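You operate a simulated robot arm through the tools that you are given. There is no shell and no other tool.

You run a simulated robot arm. Do the job below in one go: nothing can be reset, and whatever is moved stays where it is left.

JOB
Measure the steel sleeve beside the bench caliper and stand it on the plate with its size.
Fine: caliper open again.

The check looks at the end state, three seconds after you hand in, the way a careful person would. Anything else that was tipped, shoved, dropped, spilled or broken makes it a failure.

ROBOT AND FRAMES
A 7-joint arm with a two-finger parallel gripper, fixed in place. Base frame: the origin is on the floor under the middle of its stand, x ahead of it, y to its left, z up; the work surface is at about z = 0.9. Lengths are in m, angles in degrees, forces in N, time in s.
With the tool pointing down near the work surface it reaches from about 0.1 to 0.64 m from the base axis. Its first joint turns from -66.0 to 66.0 degrees. Payload 1.57 kg.
Tool frame: the origin (TCP) lies between the finger pads and is the grasp point; the fingertips stand 0.03 m ahead of it; z points along the fingers, y is the line along which they close. Largest opening 0.08 m; finger width 0.017, thickness 0.012; the body of the gripper, 0.04 by 0.082 m, starts 0.08 m behind the TCP.
Orientation is that of the tool frame in the base frame, as a unit quaternion [w, x, y, z]. With the fingers straight down and closing along the base's y, the tool's x points along the base's -x, its y along +y and its z along -z.

CONTROLS
- The arm moves only by the tool play_rows. Its argument "plan" is a list of rows, each a list of 7 numbers: the shift along the tool's x, y, z in m, then the turn, a rotation vector about the tool's x, y, z in degrees, then the opening in per cent of the stroke, from 0 (shut) to 100 (fully open). In form: [[x, y, z, rx, ry, rz, grip], ...]. A call has 1 to 20 rows; each row shifts and turns the commanded pose from where the row before left it, along the tool's axes as they then stand. A row lasts 0.2 s, in which the tool goes at most 0.05 m and 8.6 degrees; a call with a longer step from one row to the next is refused whole, and so is a gripper value outside its range. Where a pose cannot be reached the arm comes as near as it can. A force on the tool above 40 N (or 10 N above the force at the start of the call, whichever is more), or a blocked arm, ends the call early, and 0.2 s more pass. Each finger travels about 0.072 m/s and halts on what it meets, pressing with about 29 N; the grip force reading is that of the motor and also rises with nothing between the fingers. The clock runs only during rows and for 0.2 s after the last one: add rows that do not move to give the fingers time. The reply holds the time, the measured pose of the TCP, the force on the tool along the base axes, the opening and the grip force, in the units named above and with some noise, with the torque about the TCP (base axes, N m) and any sound that the robot's microphone picked up, and new pictures: "show" is both (left out), scene, wrist or none.
- Cameras (640 x 400 px; columns grow to the right, rows downward): "scene" is fixed at [0.0567, 0.4295, 1.4291]; the picture's right is [-0.79, -0.62, 0.00], its down [-0.32, 0.41, -0.86] and it looks along [0.53, -0.68, -0.52] (base axes); focal length 355 px, centre (320, 200). "wrist" rides on the gripper at [0.072, -0.007, -0.122] in the tool frame; the picture's right is [0.09, 1.00, 0.00], its down [-0.84, 0.08, -0.54] and it looks along [-0.54, 0.05, 0.84] (tool axes); focal length 238 px, centre (320, 200). There is no depth. A picture from a camera that has moved, and an enlarged one, comes with that camera's place and axes in the base frame and with its lens.
- close_up(camera, box): a new picture of the part [left, top, right, bottom] of that camera's present view, enlarged. It takes no simulated time.
- finish_job(): hands the job in; it is judged then, once.

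Nothing tells you positions but the pictures and the camera data. Unless the task says otherwise, let go and move clear before handing in.

The tools are called after "Call:" as a command line: name --pt "numbers of a row" for each row, then --argument value for the rest, lists and objects as JSON in quotes. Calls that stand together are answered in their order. play_rows: Moves the arm, as the interface text tells. Its arguments: {"type":"object","properties":{"plan":{"type":"array","items":{"type":"array","items":{"type":"number"}}},"show":{"type":"string","enum":["both","scene","wrist","none"]}},"required":["plan"]} The other tools are called the same way: close_up (camera, box) takes an enlarged picture of a part of a camera's view; finish_job () hands the job in.

At the start:

```text
time: 0.0
tcp_pos: [0.4472, -0.1466, 1.1528]
orientation: [0.001, -0.001, 1.0, 0.0]
wrist_force: [0.3, -0.4, -0.4]
ft_torque: [-0.03, 0.04, -0.04]
finger_gap: 0.0804
grip_force: 0.1
```

scene: 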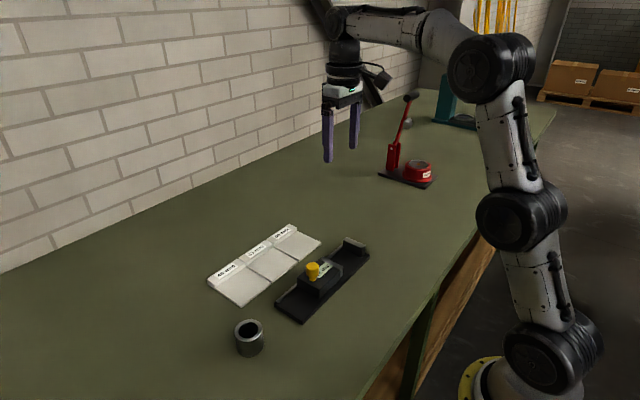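
wrist: 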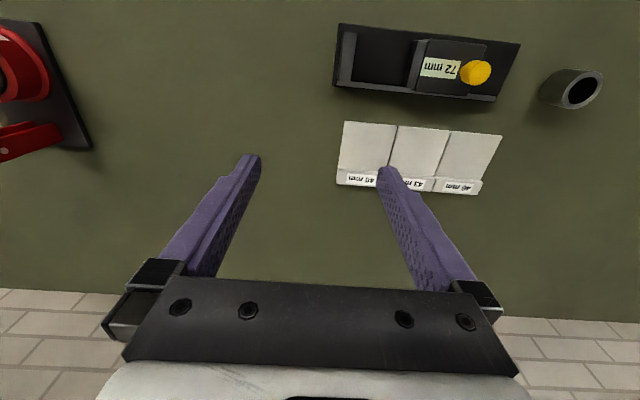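

I see the bench caliper (black, with a sliding jaw, yellow knob, reading "72 mm"), three labelled plates and the steel sleeve beside it. I'll look closer before moving.

Call:
close_up --camera "scene" --box '[190, 210, 390, 360]'

Call:
close_up --camera "wrist" --box '[320, 10, 620, 200]'

```text
2.67 times, centred on (290, 285) of scene
camera zoom: at [0.0567, 0.4295, 1.4291], right [-0.79, -0.62, 0.0], down [-0.32, 0.41, -0.86], along [0.53, -0.68, -0.52], focal length 947 px, centre (400, -27)
```

zoom: 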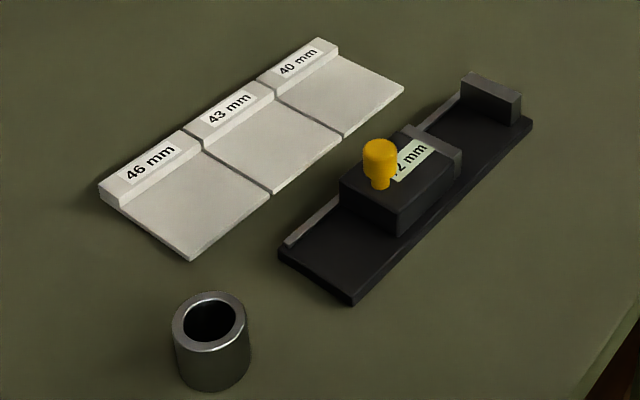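

```text
2.11 times, centred on (470, 105) of wrist
camera zoom: at [0.3761, -0.1526, 1.2764], right [-0.09, 1.0, 0.0], down [0.84, 0.08, 0.54], along [0.54, 0.05, -0.84], focal length 502 px, centre (4, 400)
```

zoom: 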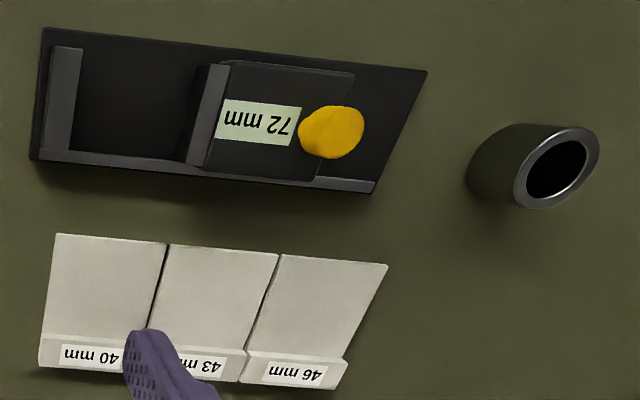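

The caliper lies along base y: fixed jaw near y≈-0.11, moving jaw near y≈-0.03, knob behind it at x≈0.39. The sleeve stands near (0.39, 0.193), about 38 mm tall, and the plates lie at x≈0.47–0.56. I'll move above the sleeve first, then turn the tool 90° so the fingers close along x.

Call:
play_rows --pt "0.007 0.0425 0.00625 0 0 0 100" --pt "0.007 0.0425 0.00625 0 0 0 100" --pt "0.007 0.0425 0.00625 0 0 0 100" --pt "0.007 0.0425 0.00625 0 0 0 100" --pt "0.007 0.0425 0.00625 0 0 0 100" --pt "0.007 0.0425 0.00625 0 0 0 100" --pt "0.007 0.0425 0.00625 0 0 0 100" --pt "0.007 0.0425 0.00625 0 0 0 100" --show "both"

```text
time: 1.8
tcp_pos: [0.3917, 0.1944, 1.1049]
orientation: [0.0, 0.0, 1.0, 0.0]
wrist_force: [-0.5, 1.1, -0.4]
ft_torque: [-0.01, 0.0, 0.04]
finger_gap: 0.0798
grip_force: 0.0
camera wrist: at [0.3198, 0.1876, 1.2265], right [-0.09, 1.0, 0.0], down [0.84, 0.08, 0.54], along [0.54, 0.05, -0.84], focal length 238 px, centre (320, 200)
```

scene: 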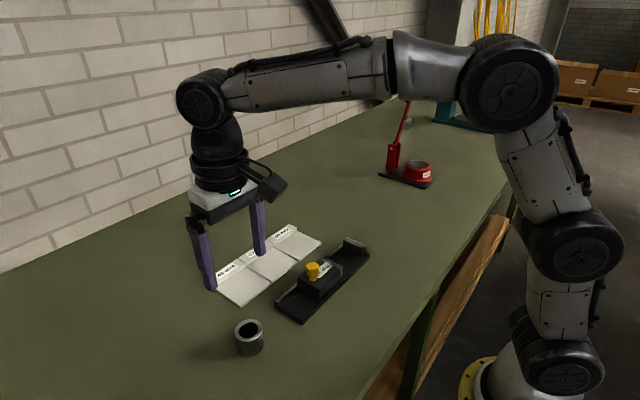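
wrist: 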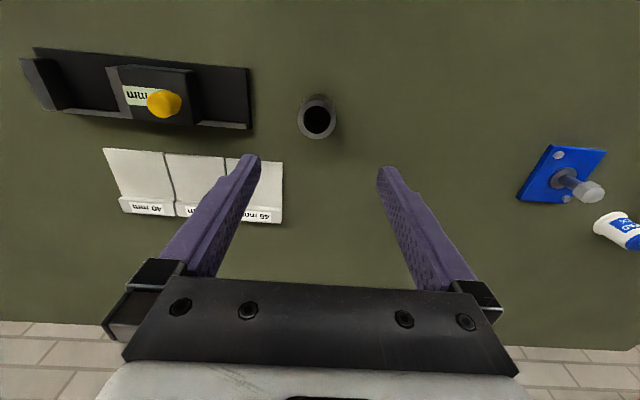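

The sleeve is visible almost straight below the wrist camera. I'll zoom in on it and on the caliper for precise positions.

Call:
close_up --camera "wrist" --box '[270, 80, 370, 150]'

Call:
close_up --camera "wrist" --box '[10, 30, 290, 230]'

Call:
close_up --camera "scene" --box '[215, 305, 295, 365]'

```text
5.71 times, centred on (320, 115) of wrist
camera zoom: at [0.3198, 0.1876, 1.2265], right [-0.09, 1.0, 0.0], down [0.84, 0.08, 0.54], along [0.54, 0.05, -0.84], focal length 1362 px, centre (320, 686)
```

zoom: 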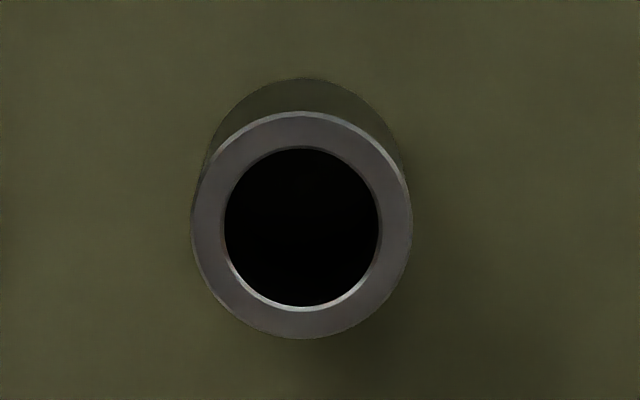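

```text
2.00 times, centred on (150, 130) of wrist
camera zoom: at [0.3198, 0.1876, 1.2265], right [-0.09, 1.0, 0.0], down [0.84, 0.08, 0.54], along [0.54, 0.05, -0.84], focal length 477 px, centre (660, 340)
```

zoom: 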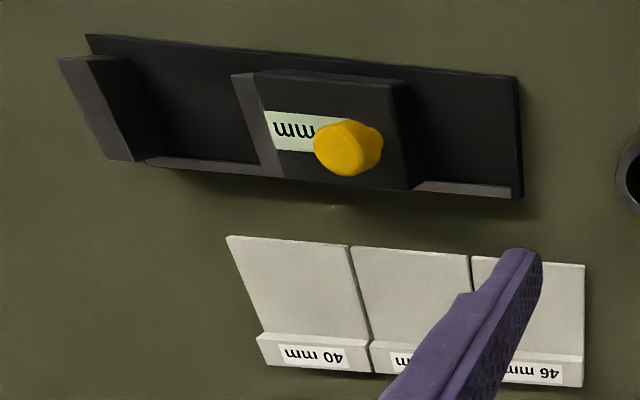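

```text
6.67 times, centred on (255, 335) of scene
camera zoom: at [0.0567, 0.4295, 1.4291], right [-0.79, -0.62, 0.0], down [-0.32, 0.41, -0.86], along [0.53, -0.68, -0.51], focal length 2367 px, centre (753, -700)
```

zoom: 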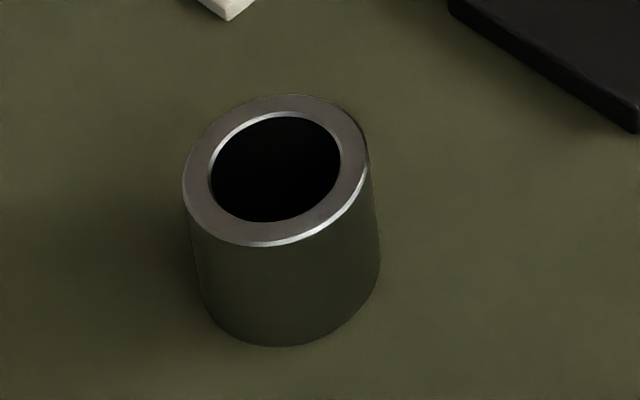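

The sleeve is about 40 mm tall, centred near (0.3915, 0.1905). Now I'll turn the tool +90° about its axis so the fingers close along base x.

Call:
play_rows --pt "0 0 0 0 0 8.18 100" --pt "0 0 0 0 0 8.18 100" --pt "0 0 0 0 0 8.18 100" --pt "0 0 0 0 0 8.18 100" --pt "0 0 0 0 0 8.18 100" --pt "0 0 0 0 0 8.18 100" --pt "0 0 0 0 0 8.18 100" --pt "0 0 0 0 0 8.18 100" --pt "0 0 0 0 0 8.18 100" --pt "0 0 0 0 0 8.18 100" --pt "0 0 0 0 0 8.2 100" --pt "0 0 0 0 0 0 100" --show "both"

```text
time: 4.4
tcp_pos: [0.3911, 0.1941, 1.1046]
orientation: [0.0, 0.708, 0.706, 0.001]
wrist_force: [-0.4, 0.3, -0.5]
ft_torque: [-0.02, 0.02, -0.01]
finger_gap: 0.08
grip_force: 0.0
camera wrist: at [0.3854, 0.266, 1.227], right [1.0, 0.09, 0.0], down [0.08, -0.84, 0.54], along [0.05, -0.54, -0.84], focal length 238 px, centre (320, 200)
```

scene: 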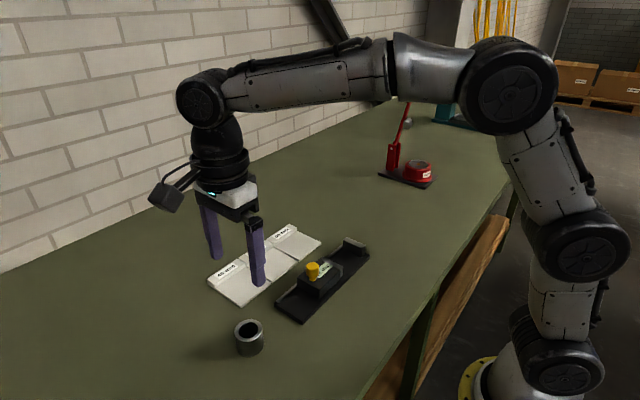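
wrist: 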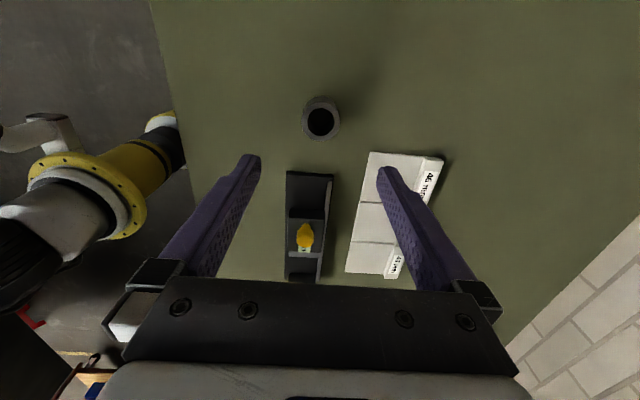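

The tool is turned with the fingers along x. I'll zoom in on the sleeve once more to fix its centre before going down.

Call:
close_up --camera "wrist" --box '[270, 80, 370, 150]'

Call:
close_up --camera "wrist" --box '[250, 160, 450, 285]'

```text
5.71 times, centred on (320, 115) of wrist
camera zoom: at [0.3854, 0.266, 1.227], right [1.0, 0.09, 0.0], down [0.08, -0.84, 0.54], along [0.05, -0.54, -0.84], focal length 1362 px, centre (320, 686)
```

zoom: 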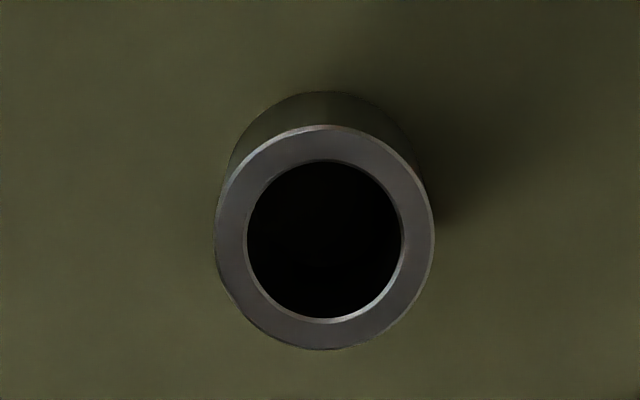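

```text
3.20 times, centred on (350, 222) of wrist
camera zoom: at [0.3854, 0.266, 1.227], right [1.0, 0.09, 0.0], down [0.08, -0.84, 0.54], along [0.05, -0.54, -0.84], focal length 763 px, centre (224, 128)
```

zoom: 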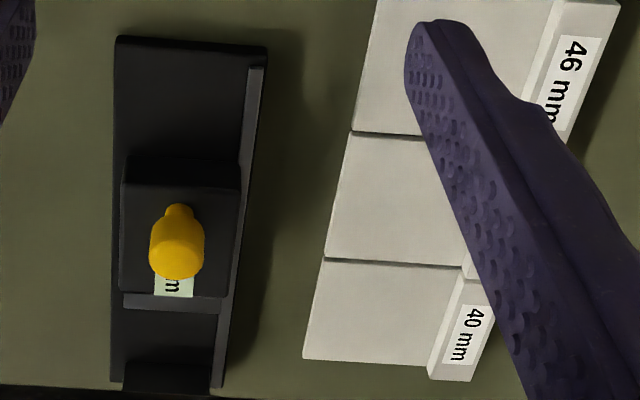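

The centre is confirmed at about (0.392, 0.191). I'll go down with the fingers open until the tips are about 10 mm above the table.

Call:
play_rows --pt "-0.003 0.001 0.03 0 0 0 100" --pt "0 0 0.035 0 0 0 100" --pt "0 0 0.035 0 0 0 100" --pt "0 0 0.035 0 0 0 100" --pt "0 0 0.03 0 0 0 100" --pt "0 0 0 0 0 0 100" --show "both"

```text
time: 5.8
tcp_pos: [0.3925, 0.1913, 0.9396]
orientation: [0.001, 0.708, 0.707, 0.0]
wrist_force: [0.8, -0.4, 0.0]
ft_torque: [0.0, -0.03, -0.04]
finger_gap: 0.0803
grip_force: 0.0
camera wrist: at [0.3865, 0.2633, 1.061], right [1.0, 0.09, 0.0], down [0.08, -0.84, 0.54], along [0.05, -0.54, -0.84], focal length 238 px, centre (320, 200)
```

scene: 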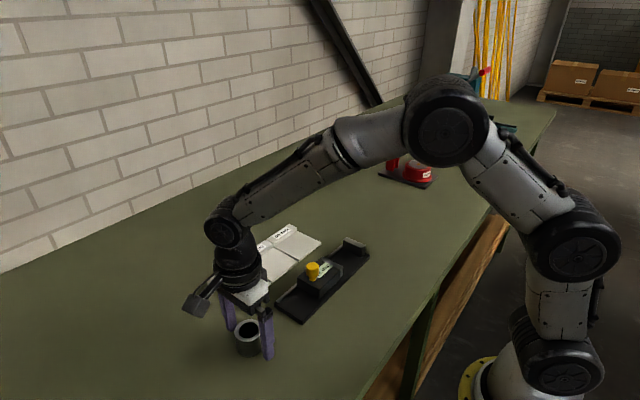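
wrist: 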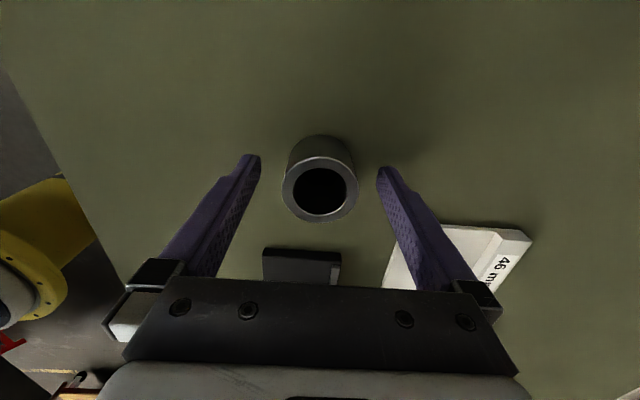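

The sleeve sits centred between the fingers, with its top at TCP height. I'll close on it now.

Call:
play_rows --pt "0 0 0 0 0 0 40" --pt "0 0 0 0 0 0 20" --pt "0 0 0 0 0 0 20" --pt "0 0 0 0 0 0 20" --show "both"

```text
time: 6.8
tcp_pos: [0.3925, 0.191, 0.9397]
orientation: [0.0, 0.707, 0.707, -0.001]
wrist_force: [0.1, 0.7, 0.3]
ft_torque: [0.02, 0.0, 0.02]
finger_gap: 0.0453
grip_force: 29.1
camera wrist: at [0.3866, 0.2633, 1.0614], right [1.0, 0.09, 0.0], down [0.08, -0.84, 0.54], along [0.05, -0.54, -0.84], focal length 238 px, centre (320, 200)
```

scene: 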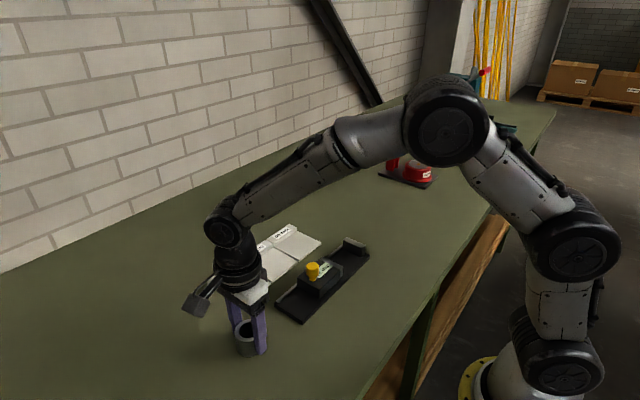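
wrist: 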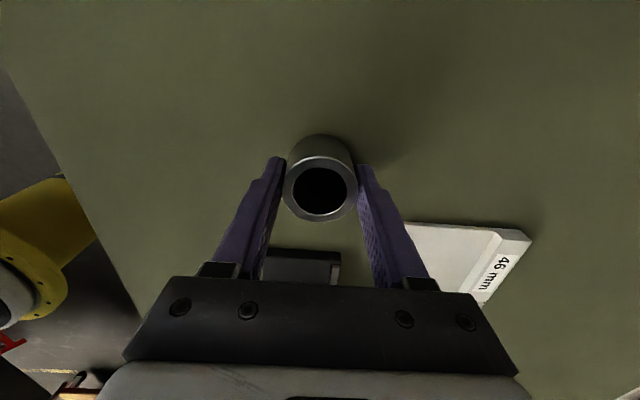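

The sleeve is gripped, with the fingers reading about 45 mm. I'll lift it and carry it over the caliper towards -y so the wrist camera can look straight down on the jaws.

Call:
play_rows --pt "0 0 -0.02 0 0 0 20" --pt "0 0 -0.04 0 0 0 20" --pt "0 0 -0.04 0 0 0 20" --pt "0 0 -0.04 0 0 0 20" --pt "-0.04 0 0 0 0 0 20" --pt "-0.04 0 0 0 0 0 20" --pt "-0.04 0 0 0 0 0 20" --pt "-0.04 0 0 0 0 0 20" --pt "-0.04 0 0 0 0 0 20" --pt "-0.04 0 0 0 0 0 20" --pt "-0.04 0 0 0 0 0 20" --pt "-0.04 0 0 0 0 0 20" --pt "0 0 0 0 0 0 20" --show "both"

```text
time: 9.6
tcp_pos: [0.3924, -0.1285, 1.0792]
orientation: [0.0, 0.707, 0.707, 0.001]
wrist_force: [0.3, 0.1, -2.7]
ft_torque: [0.0, 0.02, -0.03]
finger_gap: 0.0453
grip_force: 28.6
camera wrist: at [0.3872, -0.0575, 1.2018], right [1.0, 0.09, 0.0], down [0.08, -0.84, 0.54], along [0.05, -0.54, -0.84], focal length 238 px, centre (320, 200)
```

scene: 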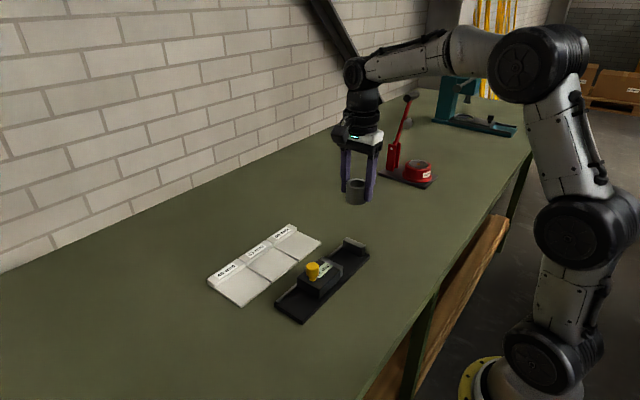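
wrist: 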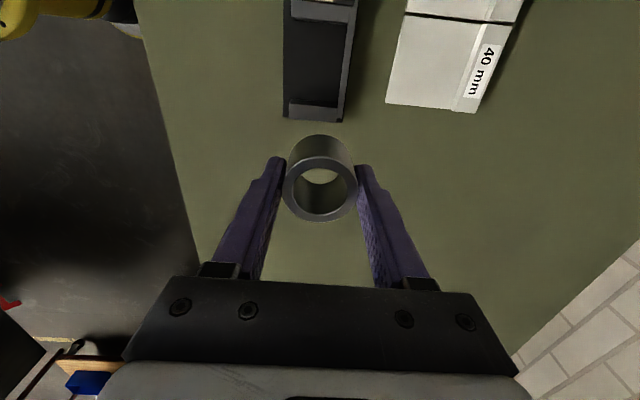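

Call:
close_up --camera "wrist" --box '[240, 0, 440, 125]'

Call:
close_up --camera "scene" --box '[270, 230, 380, 325]'

```text
3.20 times, centred on (340, 62) of wrist
camera zoom: at [0.3872, -0.0575, 1.2018], right [1.0, 0.09, 0.0], down [0.08, -0.84, 0.54], along [0.05, -0.54, -0.84], focal length 763 px, centre (256, 640)
```

zoom: 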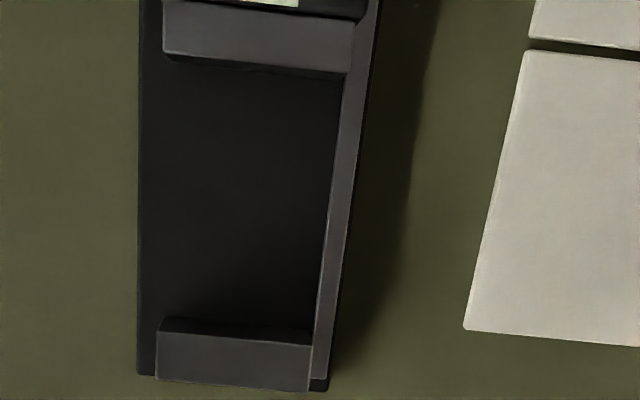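

```text
4.21 times, centred on (325, 278) of scene
camera zoom: at [0.0567, 0.4295, 1.4291], right [-0.79, -0.62, 0.0], down [-0.32, 0.41, -0.86], along [0.53, -0.68, -0.52], focal length 1495 px, centre (299, -126)
```

zoom: 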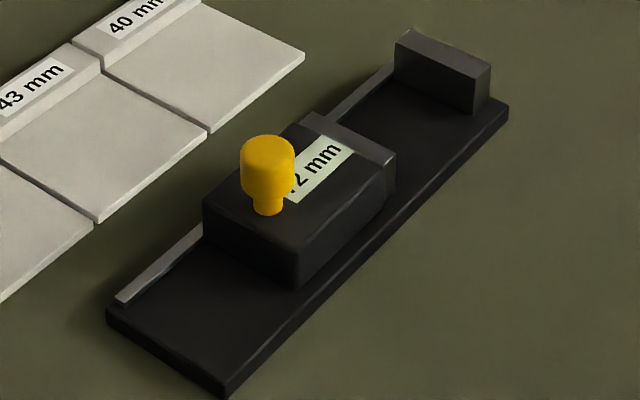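

The jaw gap runs from y≈-0.110 (fixed) to -0.037 (moving), centred on x≈0.386, with jaw tops near z≈0.937. I'll bring the sleeve over the gap nearer the fixed jaw and lower it to just above the caliper bed.

Call:
play_rows --pt "0.0235 -0.0032 0 0 0 0 20" --pt "0.0235 -0.0032 0 0 0 0 20" --pt "0 0 0.03 0 0 0 20" --pt "0 0 0.03 0 0 0 20" --pt "0 0 0.02 0 0 0 20" --pt "0 0 0.01 0 0 0 20" --pt "0 0 0 0 0 0 20" --show "both"

```text
time: 11.2
tcp_pos: [0.3868, -0.0816, 0.989]
orientation: [0.0, 0.706, 0.708, 0.0]
wrist_force: [-0.1, 0.2, -2.8]
ft_torque: [0.01, 0.04, -0.02]
finger_gap: 0.0455
grip_force: 28.8
camera wrist: at [0.3799, -0.0099, 1.1116], right [1.0, 0.09, 0.0], down [0.08, -0.84, 0.54], along [0.05, -0.54, -0.84], focal length 238 px, centre (320, 200)
```

scene: 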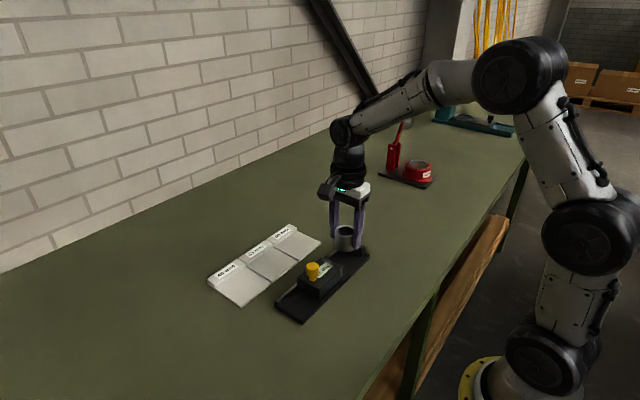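
wrist: 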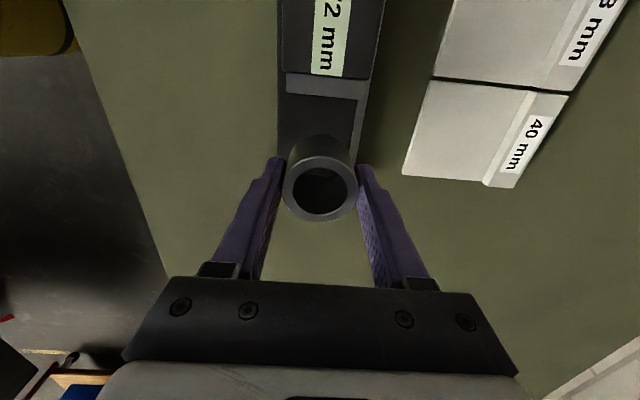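

Call:
close_up --camera "scene" --box '[300, 200, 400, 280]'

Call:
close_up --camera "wrist" --box '[240, 50, 420, 230]'

```text
5.00 times, centred on (350, 240) of scene
camera zoom: at [0.0567, 0.4295, 1.4291], right [-0.79, -0.62, 0.0], down [-0.32, 0.41, -0.86], along [0.53, -0.68, -0.52], focal length 1775 px, centre (170, 0)
```

zoom: 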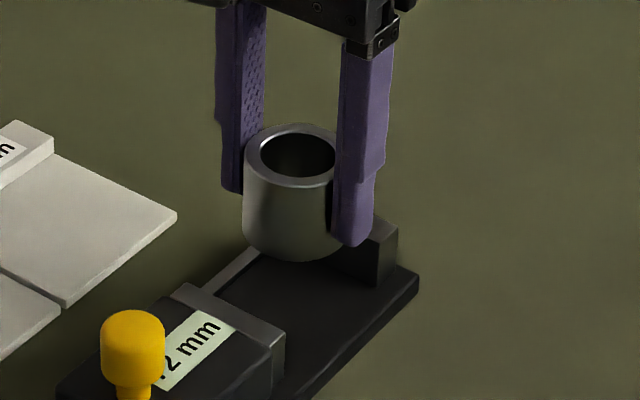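

```text
2.22 times, centred on (330, 140) of wrist
camera zoom: at [0.3799, -0.0099, 1.1116], right [1.0, 0.09, 0.0], down [0.08, -0.84, 0.54], along [0.05, -0.54, -0.84], focal length 530 px, centre (298, 333)
```

zoom: 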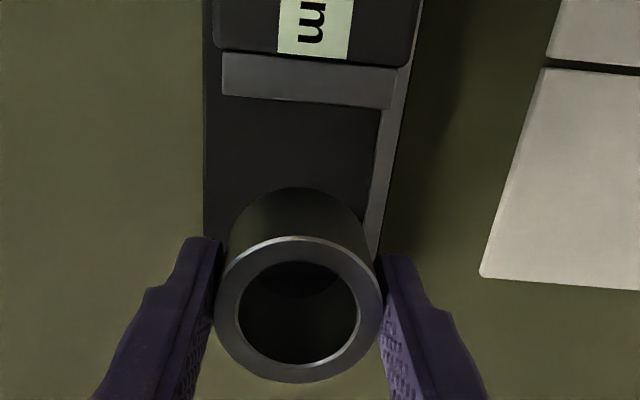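

The sleeve is aligned over the bed. I'll shift it 3 mm further from the fixed jaw for clearance, then lower it slowly while watching the force.

Call:
play_rows --pt "0.003 -0.001 0 0 0 0 20" --pt "0 0 0.01 0 0 0 20" --pt "0 0 0.01 0 0 0 20" --pt "0 0 0.008 0 0 0 20" --pt "0 0 0 0 0 0 20" --show "both"

```text
time: 12.4
tcp_pos: [0.384, -0.0797, 0.9616]
orientation: [0.0, 0.707, 0.707, 0.001]
wrist_force: [0.8, -0.2, -2.5]
ft_torque: [0.0, -0.01, -0.01]
finger_gap: 0.0454
grip_force: 29.1
camera wrist: at [0.3784, -0.0073, 1.0838], right [1.0, 0.09, 0.0], down [0.08, -0.84, 0.54], along [0.05, -0.54, -0.84], focal length 238 px, centre (320, 200)
```

scene: 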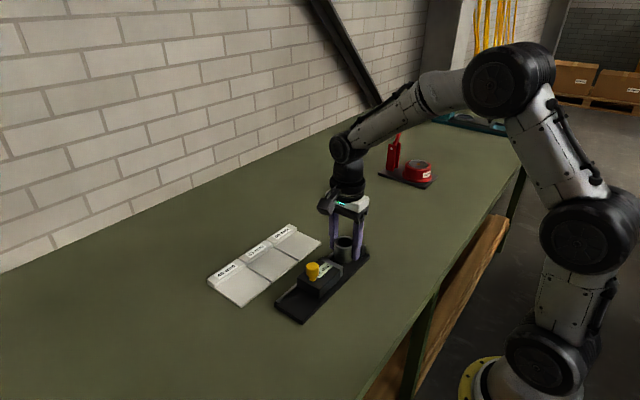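
wrist: 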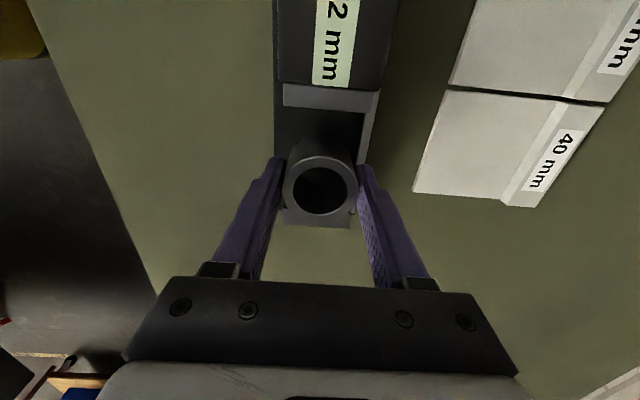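

Call:
play_rows --pt "0 0 0.004 0 0 0 20" --pt "0 0 0.003 0 0 0 20" --pt "0 0 0 0 0 0 20" --show "none"

Call:
close_up --camera "scene" --box '[300, 220, 400, 300]'

```text
time: 13.2
tcp_pos: [0.3837, -0.0784, 0.954]
orientation: [0.0, 0.707, 0.707, 0.0]
wrist_force: [-0.9, -0.5, -2.0]
ft_torque: [-0.01, -0.04, -0.03]
finger_gap: 0.0451
grip_force: 28.9
```

```text
5.00 times, centred on (350, 260) of scene
camera zoom: at [0.0567, 0.4295, 1.4291], right [-0.79, -0.62, 0.0], down [-0.32, 0.41, -0.86], along [0.53, -0.68, -0.52], focal length 1775 px, centre (170, -100)
```

zoom: 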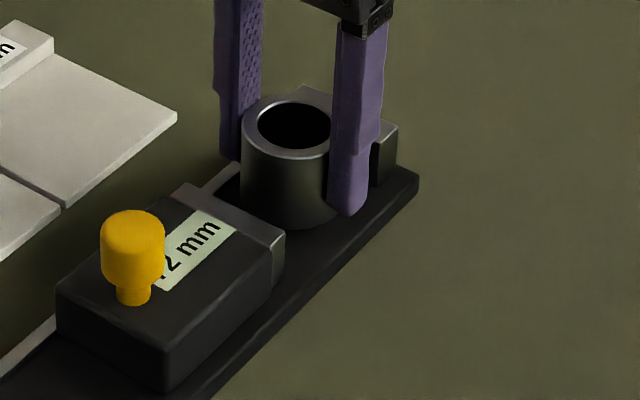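

The sleeve is between the jaws, just above the bed. I'll lower it in small steps until I feel contact.

Call:
play_rows --pt "0 0 0.002 0 0 0 20" --pt "0 0 0 0 0 0 20" --show "none"

```text
time: 13.8
tcp_pos: [0.3846, -0.0801, 0.9528]
orientation: [0.0, 0.707, 0.707, 0.0]
wrist_force: [-0.1, -0.3, -2.5]
ft_torque: [-0.01, 0.0, -0.01]
finger_gap: 0.0455
grip_force: 29.3
```

Call:
play_rows --pt "0 0 0.002 0 0 0 20" --pt "0 0 0 0 0 0 20" --show "none"

```text
time: 14.4
tcp_pos: [0.3846, -0.0791, 0.951]
orientation: [0.001, 0.706, 0.708, 0.001]
wrist_force: [-2.2, -0.7, 6.4]
ft_torque: [0.07, 0.27, 0.0]
finger_gap: 0.0455
grip_force: 29.3
```

There's contact with the bed at about 9 N. I'll release the sleeve and rise straight up.

Call:
play_rows --pt "0 0 0 0 0 0 65" --pt "0 0 0 0 0 0 80" --pt "0 0 0 0 0 0 80" --show "both"

```text
time: 15.2
tcp_pos: [0.3844, -0.0785, 0.9509]
orientation: [0.0, 0.707, 0.707, 0.001]
wrist_force: [-0.1, -0.4, -0.1]
ft_torque: [0.03, -0.02, 0.02]
finger_gap: 0.0639
grip_force: 0.0
camera wrist: at [0.3788, -0.0072, 1.0727], right [1.0, 0.09, 0.0], down [0.08, -0.84, 0.54], along [0.05, -0.54, -0.84], focal length 238 px, centre (320, 200)
```

scene: 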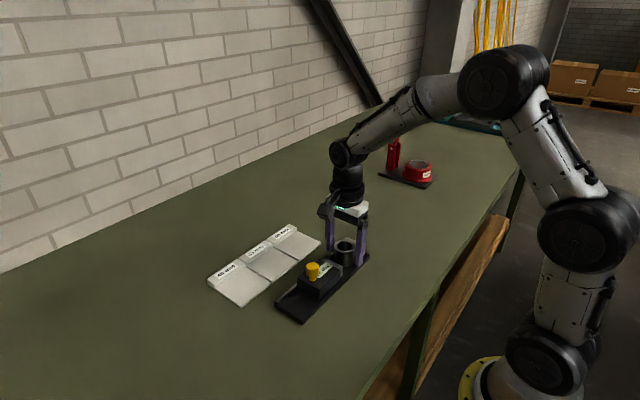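
wrist: 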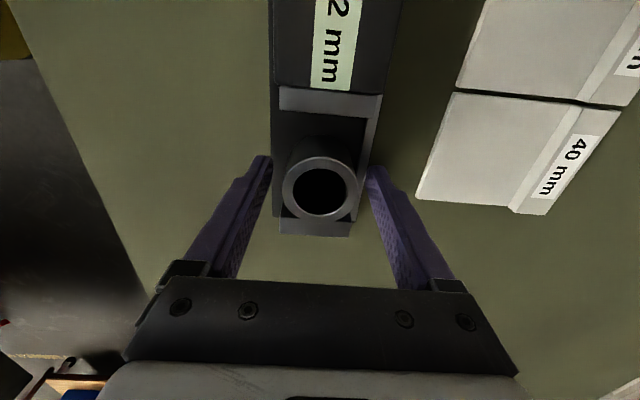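

The sleeve stands freely between the jaws. I'll rise clear and move over the knob to centre on it.

Call:
play_rows --pt "0 0 -0.02 0 0 0 80" --pt "0 0 -0.03 0 0 0 80" --pt "0 0 -0.04 0 0 0 80" --pt "0 0 -0.03 0 0 0 80" --pt "0.035 0 0 0 0 0 80" --pt "0.035 0 0 0 0 0 80" --pt "0.035 0 0 0 0 0 80" --pt "0 0 0 0 0 0 80" --show "both"

```text
time: 17.0
tcp_pos: [0.3848, 0.0272, 1.0705]
orientation: [0.002, 0.707, 0.707, 0.0]
wrist_force: [0.5, 0.0, -0.1]
ft_torque: [-0.03, 0.03, -0.01]
finger_gap: 0.0638
grip_force: 0.0
camera wrist: at [0.3796, 0.0981, 1.1925], right [1.0, 0.09, 0.0], down [0.08, -0.84, 0.54], along [0.05, -0.54, -0.84], focal length 238 px, centre (320, 200)
```

scene: 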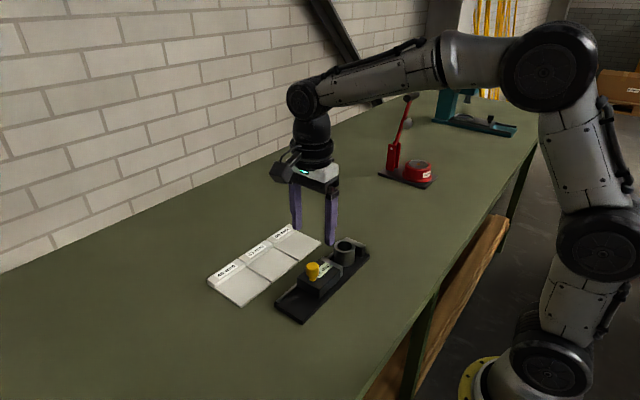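
wrist: 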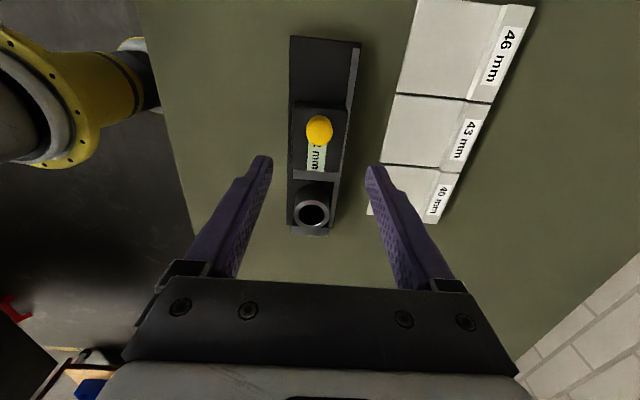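

Call:
close_up --camera "wrist" --box '[260, 30, 420, 240]'

Call:
close_up --camera "scene" --box '[270, 230, 380, 325]'

```text
1.90 times, centred on (340, 135) of wrist
camera zoom: at [0.3796, 0.0981, 1.1925], right [1.0, 0.09, 0.0], down [0.08, -0.84, 0.54], along [0.05, -0.54, -0.84], focal length 454 px, centre (282, 324)
```

zoom: 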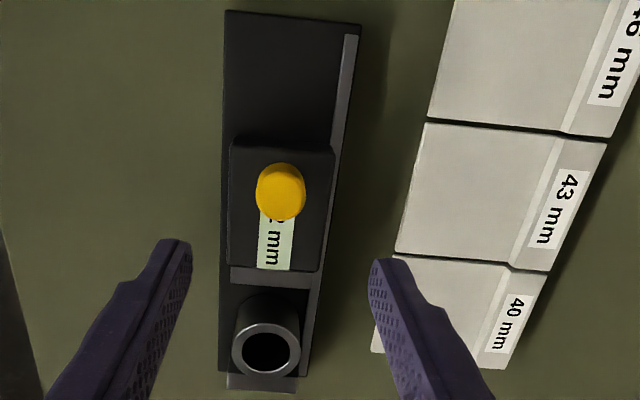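

```text
4.21 times, centred on (325, 278) of scene
camera zoom: at [0.0567, 0.4295, 1.4291], right [-0.79, -0.62, 0.0], down [-0.32, 0.41, -0.86], along [0.53, -0.68, -0.52], focal length 1495 px, centre (299, -126)
```

zoom: 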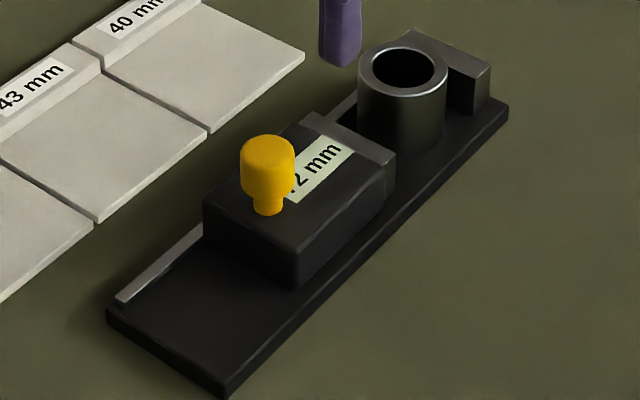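

The knob head is centred near (0.386, 0.029), its top at z≈0.97, on a narrow neck above the slide body. I'll go down with the fingers either side of the head, tips about 10 mm above the slide, and look before gripping.

Call:
play_rows --pt "0.002 0.001 0.03 0 0 0 80" --pt "0 0 0.03 0 0 0 80" --pt "0 0 0.02 0 0 0 80" --pt "0 0 0.011 0 0 0 80" --pt "0 0 0 0 0 0 80" --show "both"

Call:
close_up --camera "scene" --box '[270, 220, 390, 320]'

```text
time: 18.2
tcp_pos: [0.3863, 0.0276, 0.9788]
orientation: [0.0, 0.707, 0.707, 0.0]
wrist_force: [-0.8, -0.6, -0.1]
ft_torque: [-0.03, -0.01, 0.0]
finger_gap: 0.0638
grip_force: 0.1
camera wrist: at [0.3805, 0.0995, 1.1016], right [1.0, 0.09, 0.0], down [0.08, -0.84, 0.54], along [0.05, -0.54, -0.84], focal length 238 px, centre (320, 200)
```

scene: 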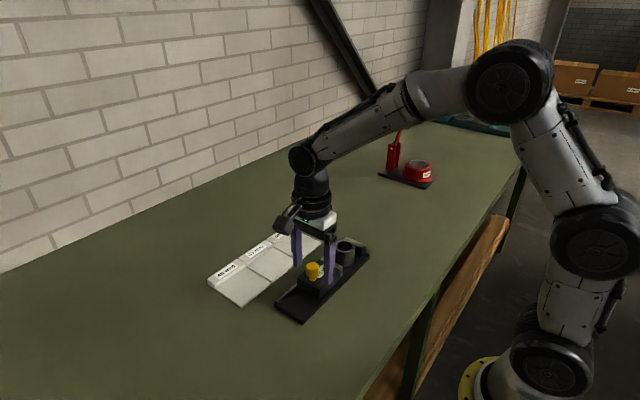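
wrist: 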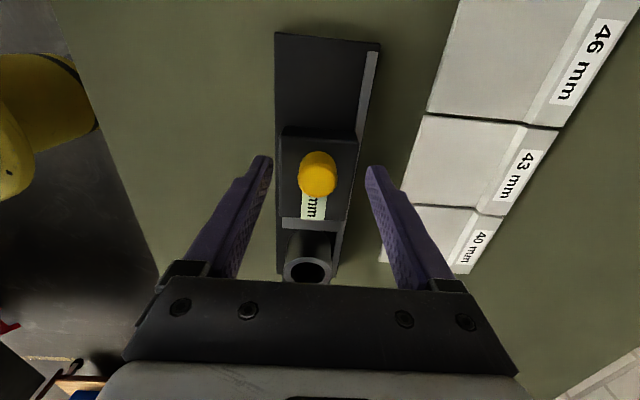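

```text
4.00 times, centred on (330, 270) of scene
camera zoom: at [0.0567, 0.4295, 1.4291], right [-0.79, -0.62, 0.0], down [-0.32, 0.41, -0.86], along [0.53, -0.68, -0.52], focal length 1420 px, centre (280, -80)
```

zoom: 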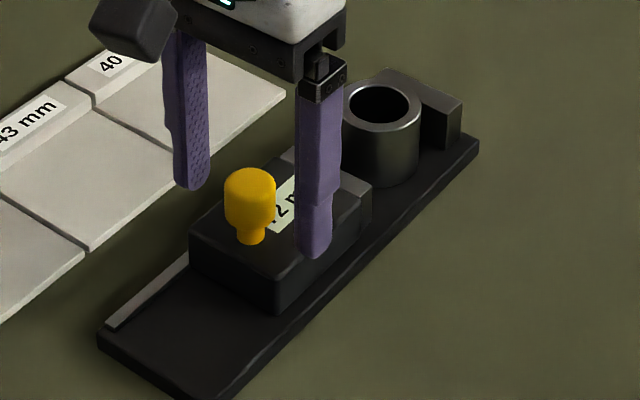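

The fingers straddle the knob head and it looks centred. I'll close on it gently.

Call:
play_rows --pt "0 0 0 0 0 0 50" --pt "0 0 0 0 0 0 30" --pt "0 0 0 0 0 0 20" --pt "0 0 0 0 0 0 10" --pt "0 0 0 0 0 0 10" --show "wrist"

```text
time: 19.4
tcp_pos: [0.3846, 0.0272, 0.9792]
orientation: [-0.001, 0.707, 0.707, -0.001]
wrist_force: [-16.6, 0.1, 4.4]
ft_torque: [0.01, -0.03, 0.03]
finger_gap: 0.0246
grip_force: 36.4
camera wrist: at [0.3794, 0.0995, 1.1016], right [1.0, 0.09, 0.0], down [0.08, -0.84, 0.54], along [0.05, -0.54, -0.84], focal length 238 px, centre (320, 200)
```

wrist: 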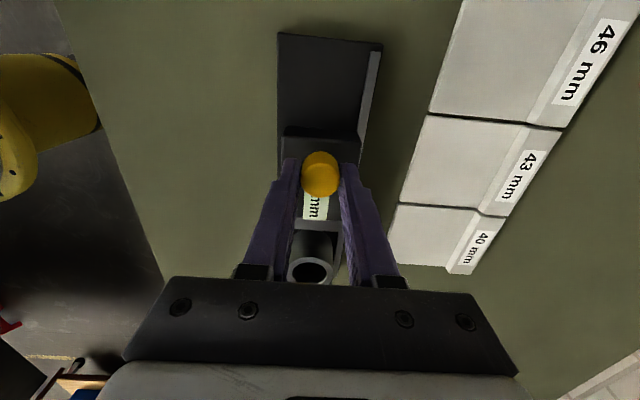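

The knob sits about 1.7 mm towards -x from my centre, which gives a 17 N side load. I'll shift the command to relieve it.

Call:
play_rows --pt "0 -0.0017 0 0 0 0 10" --pt "0 0 0 0 0 0 10" --show "none"

```text
time: 20.0
tcp_pos: [0.3841, 0.0278, 0.9792]
orientation: [0.001, 0.708, 0.706, 0.0]
wrist_force: [-7.7, -1.1, -0.4]
ft_torque: [0.02, 0.31, 0.0]
finger_gap: 0.0247
grip_force: 36.5
```

The side load has halved. I'll ease it a little more and start sliding slowly towards -y, watching the force.

Call:
play_rows --pt "0 -0.0008 0 0 0 0 10" --pt "-0.001 0 0 0 0 0 10" --pt "-0.001 0 0 0 0 0 10" --pt "-0.001 0 0 0 0 0 10" --pt "-0.001 0 0 0 0 0 10" --show "scene"

Call:
close_up --camera "scene" --box '[270, 220, 390, 320]'

```text
time: 21.2
tcp_pos: [0.3857, 0.0249, 0.979]
orientation: [0.001, 0.707, 0.707, 0.002]
wrist_force: [10.2, 1.3, -10.4]
ft_torque: [-0.36, 0.12, 0.11]
finger_gap: 0.0245
grip_force: 36.6
```

scene: 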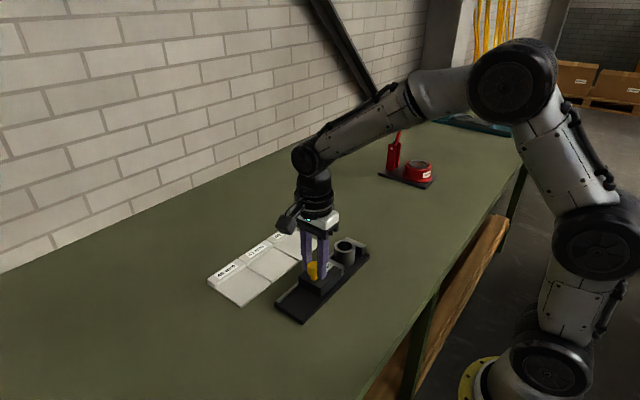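

```text
4.00 times, centred on (330, 270) of scene
camera zoom: at [0.0571, 0.4296, 1.429], right [-0.79, -0.62, 0.0], down [-0.32, 0.41, -0.86], along [0.53, -0.68, -0.52], focal length 1420 px, centre (280, -80)
```

zoom: 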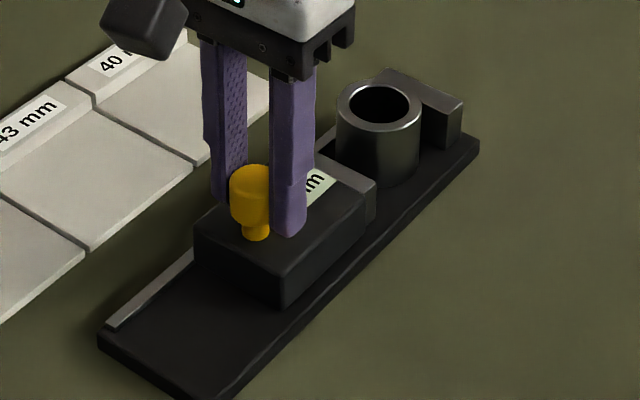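

The slide moves easily with the knob, and the sleeve stands undisturbed. I'll centre the grip slightly and continue towards -y.

Call:
play_rows --pt "-0.001 0.0006 0.0004 0 0 0 10" --pt "-0.002 0 0 0 0 0 10" --pt "-0.002 0 0 0 0 0 10" --pt "-0.002 0 0 0 0 0 10" --pt "-0.002 0 0 0 0 0 10" --pt "-0.002 0 0 0 0 0 10" --show "scene"

Call:
close_up --camera "scene" --box '[270, 220, 390, 320]'

```text
time: 22.6
tcp_pos: [0.3859, 0.0127, 0.9791]
orientation: [0.001, 0.707, 0.707, 0.001]
wrist_force: [12.3, 1.5, -2.6]
ft_torque: [0.31, 0.12, 0.07]
finger_gap: 0.0246
grip_force: 36.3
```

scene: 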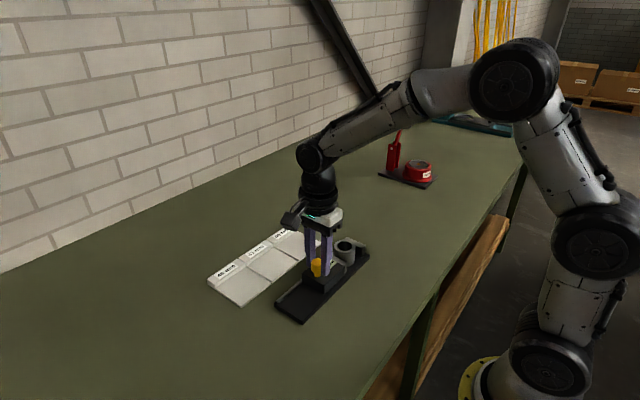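

```text
4.00 times, centred on (330, 270) of scene
camera zoom: at [0.0571, 0.4296, 1.4291], right [-0.79, -0.62, 0.0], down [-0.32, 0.41, -0.86], along [0.53, -0.68, -0.52], focal length 1420 px, centre (280, -80)
```

zoom: 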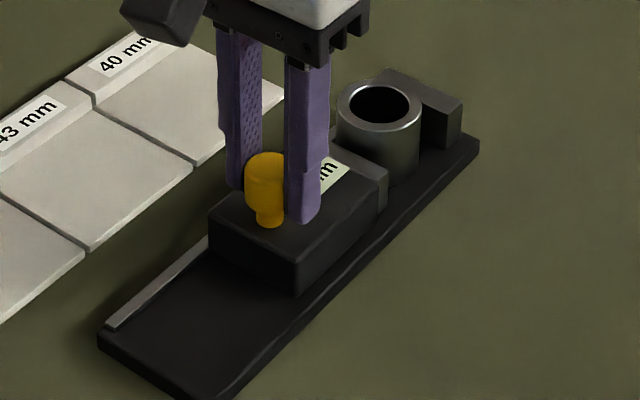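

Good progress: the jaw is about 4 mm from the sleeve. I'll go on more slowly and ease the side load.

Call:
play_rows --pt "-0.0015 0.001 0 0 0 0 10" --pt "-0.0015 0 0 0 0 0 10" --pt "-0.0015 0 0 0 0 0 10" --pt "-0.0015 0 0 0 0 0 10" --pt "0 0 0 0 0 0 10" --show "scene"

Call:
close_up --camera "scene" --box '[270, 220, 390, 320]'

```text
time: 23.8
tcp_pos: [0.3848, 0.006, 0.9789]
orientation: [0.0, 0.708, 0.706, 0.0]
wrist_force: [-0.3, 2.6, 3.1]
ft_torque: [0.25, -0.42, 0.06]
finger_gap: 0.0245
grip_force: 36.5
```

scene: 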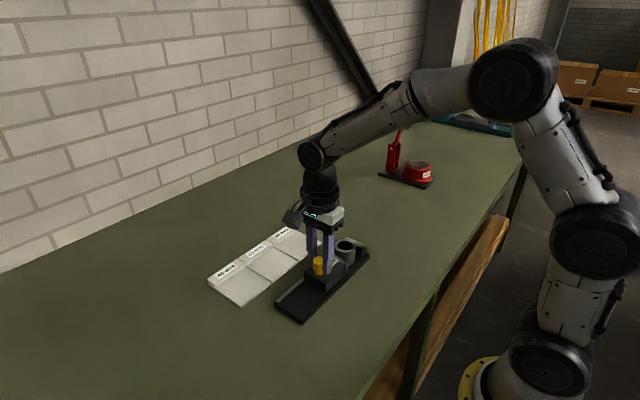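

```text
4.00 times, centred on (330, 270) of scene
camera zoom: at [0.0566, 0.4296, 1.4291], right [-0.79, -0.62, 0.0], down [-0.32, 0.41, -0.86], along [0.53, -0.68, -0.51], focal length 1420 px, centre (280, -80)
```

zoom: 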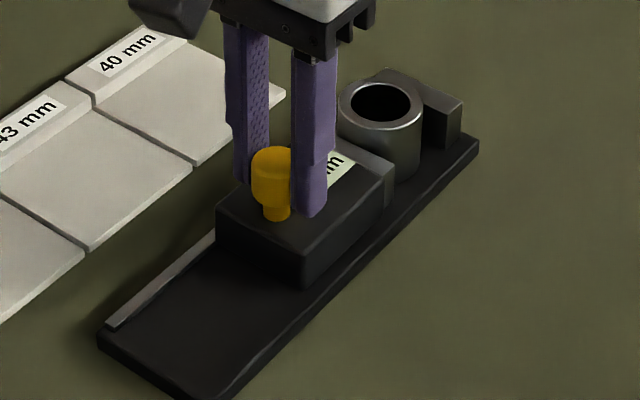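

The moving jaw has reached the sleeve and is starting to push it along. I'll continue with 1 mm steps until it meets the fixed jaw.

Call:
play_rows --pt "-0.001 0 0 0 0 0 10" --pt "-0.001 0 0 0 0 0 10" --pt "-0.001 0 0 0 0 0 10" --pt "0 0 0 0 0 0 10" --show "none"

Call:
close_up --camera "scene" --box '[270, 220, 390, 320]'

```text
time: 24.8
tcp_pos: [0.3846, 0.005, 0.9794]
orientation: [0.0, 0.707, 0.707, 0.0]
wrist_force: [-1.8, 1.4, 7.1]
ft_torque: [0.1, 0.19, 0.01]
finger_gap: 0.0247
grip_force: 36.6
```

```text
4.00 times, centred on (330, 270) of scene
camera zoom: at [0.0565, 0.4296, 1.4291], right [-0.79, -0.62, 0.0], down [-0.32, 0.41, -0.86], along [0.53, -0.68, -0.51], focal length 1420 px, centre (280, -80)
```

zoom: 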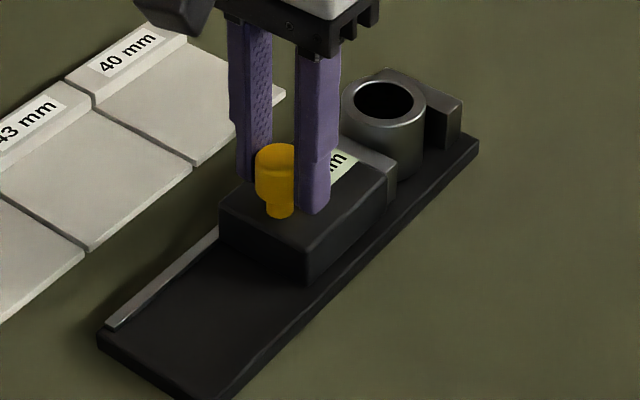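

Call:
play_rows --pt "-0.001 0 0 0 0 0 10" --pt "-0.001 0 0 0 0 0 10" --pt "0 0 0 0 0 0 10" --show "none"

Call:
close_up --camera "scene" --box '[270, 220, 390, 320]'

```text
time: 25.6
tcp_pos: [0.3853, 0.0021, 0.9796]
orientation: [0.0, 0.707, 0.707, 0.0]
wrist_force: [-5.8, 2.7, 12.3]
ft_torque: [0.12, 0.15, 0.02]
finger_gap: 0.0247
grip_force: 36.5
```

```text
4.00 times, centred on (330, 270) of scene
camera zoom: at [0.0564, 0.4296, 1.4291], right [-0.79, -0.62, 0.0], down [-0.32, 0.41, -0.86], along [0.53, -0.68, -0.51], focal length 1420 px, centre (280, -80)
```

zoom: 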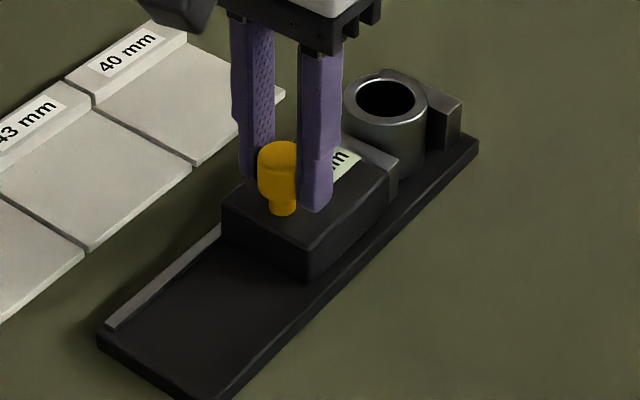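

The sleeve is close to the fixed jaw now. I'll relieve the small vertical load and keep going in 1 mm steps.

Call:
play_rows --pt "-0.001 0 -0.0008 0 0 0 10" --pt "-0.001 0 0 0 0 0 10" --pt "0 0 0 0 0 0 10" --show "none"

Call:
close_up --camera "scene" --box '[310, 220, 390, 280]'

```text
time: 26.4
tcp_pos: [0.3853, 0.0021, 0.9801]
orientation: [-0.001, 0.707, 0.707, 0.0]
wrist_force: [-1.7, 16.9, -0.4]
ft_torque: [-0.18, -0.05, 0.09]
finger_gap: 0.0249
grip_force: 36.5
```

```text
6.67 times, centred on (350, 250) of scene
camera zoom: at [0.0566, 0.43, 1.4289], right [-0.79, -0.62, 0.0], down [-0.32, 0.41, -0.86], along [0.53, -0.68, -0.51], focal length 2367 px, centre (120, -133)
```

zoom: 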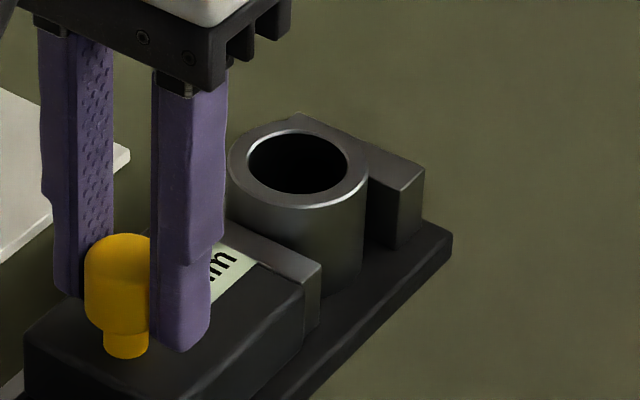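

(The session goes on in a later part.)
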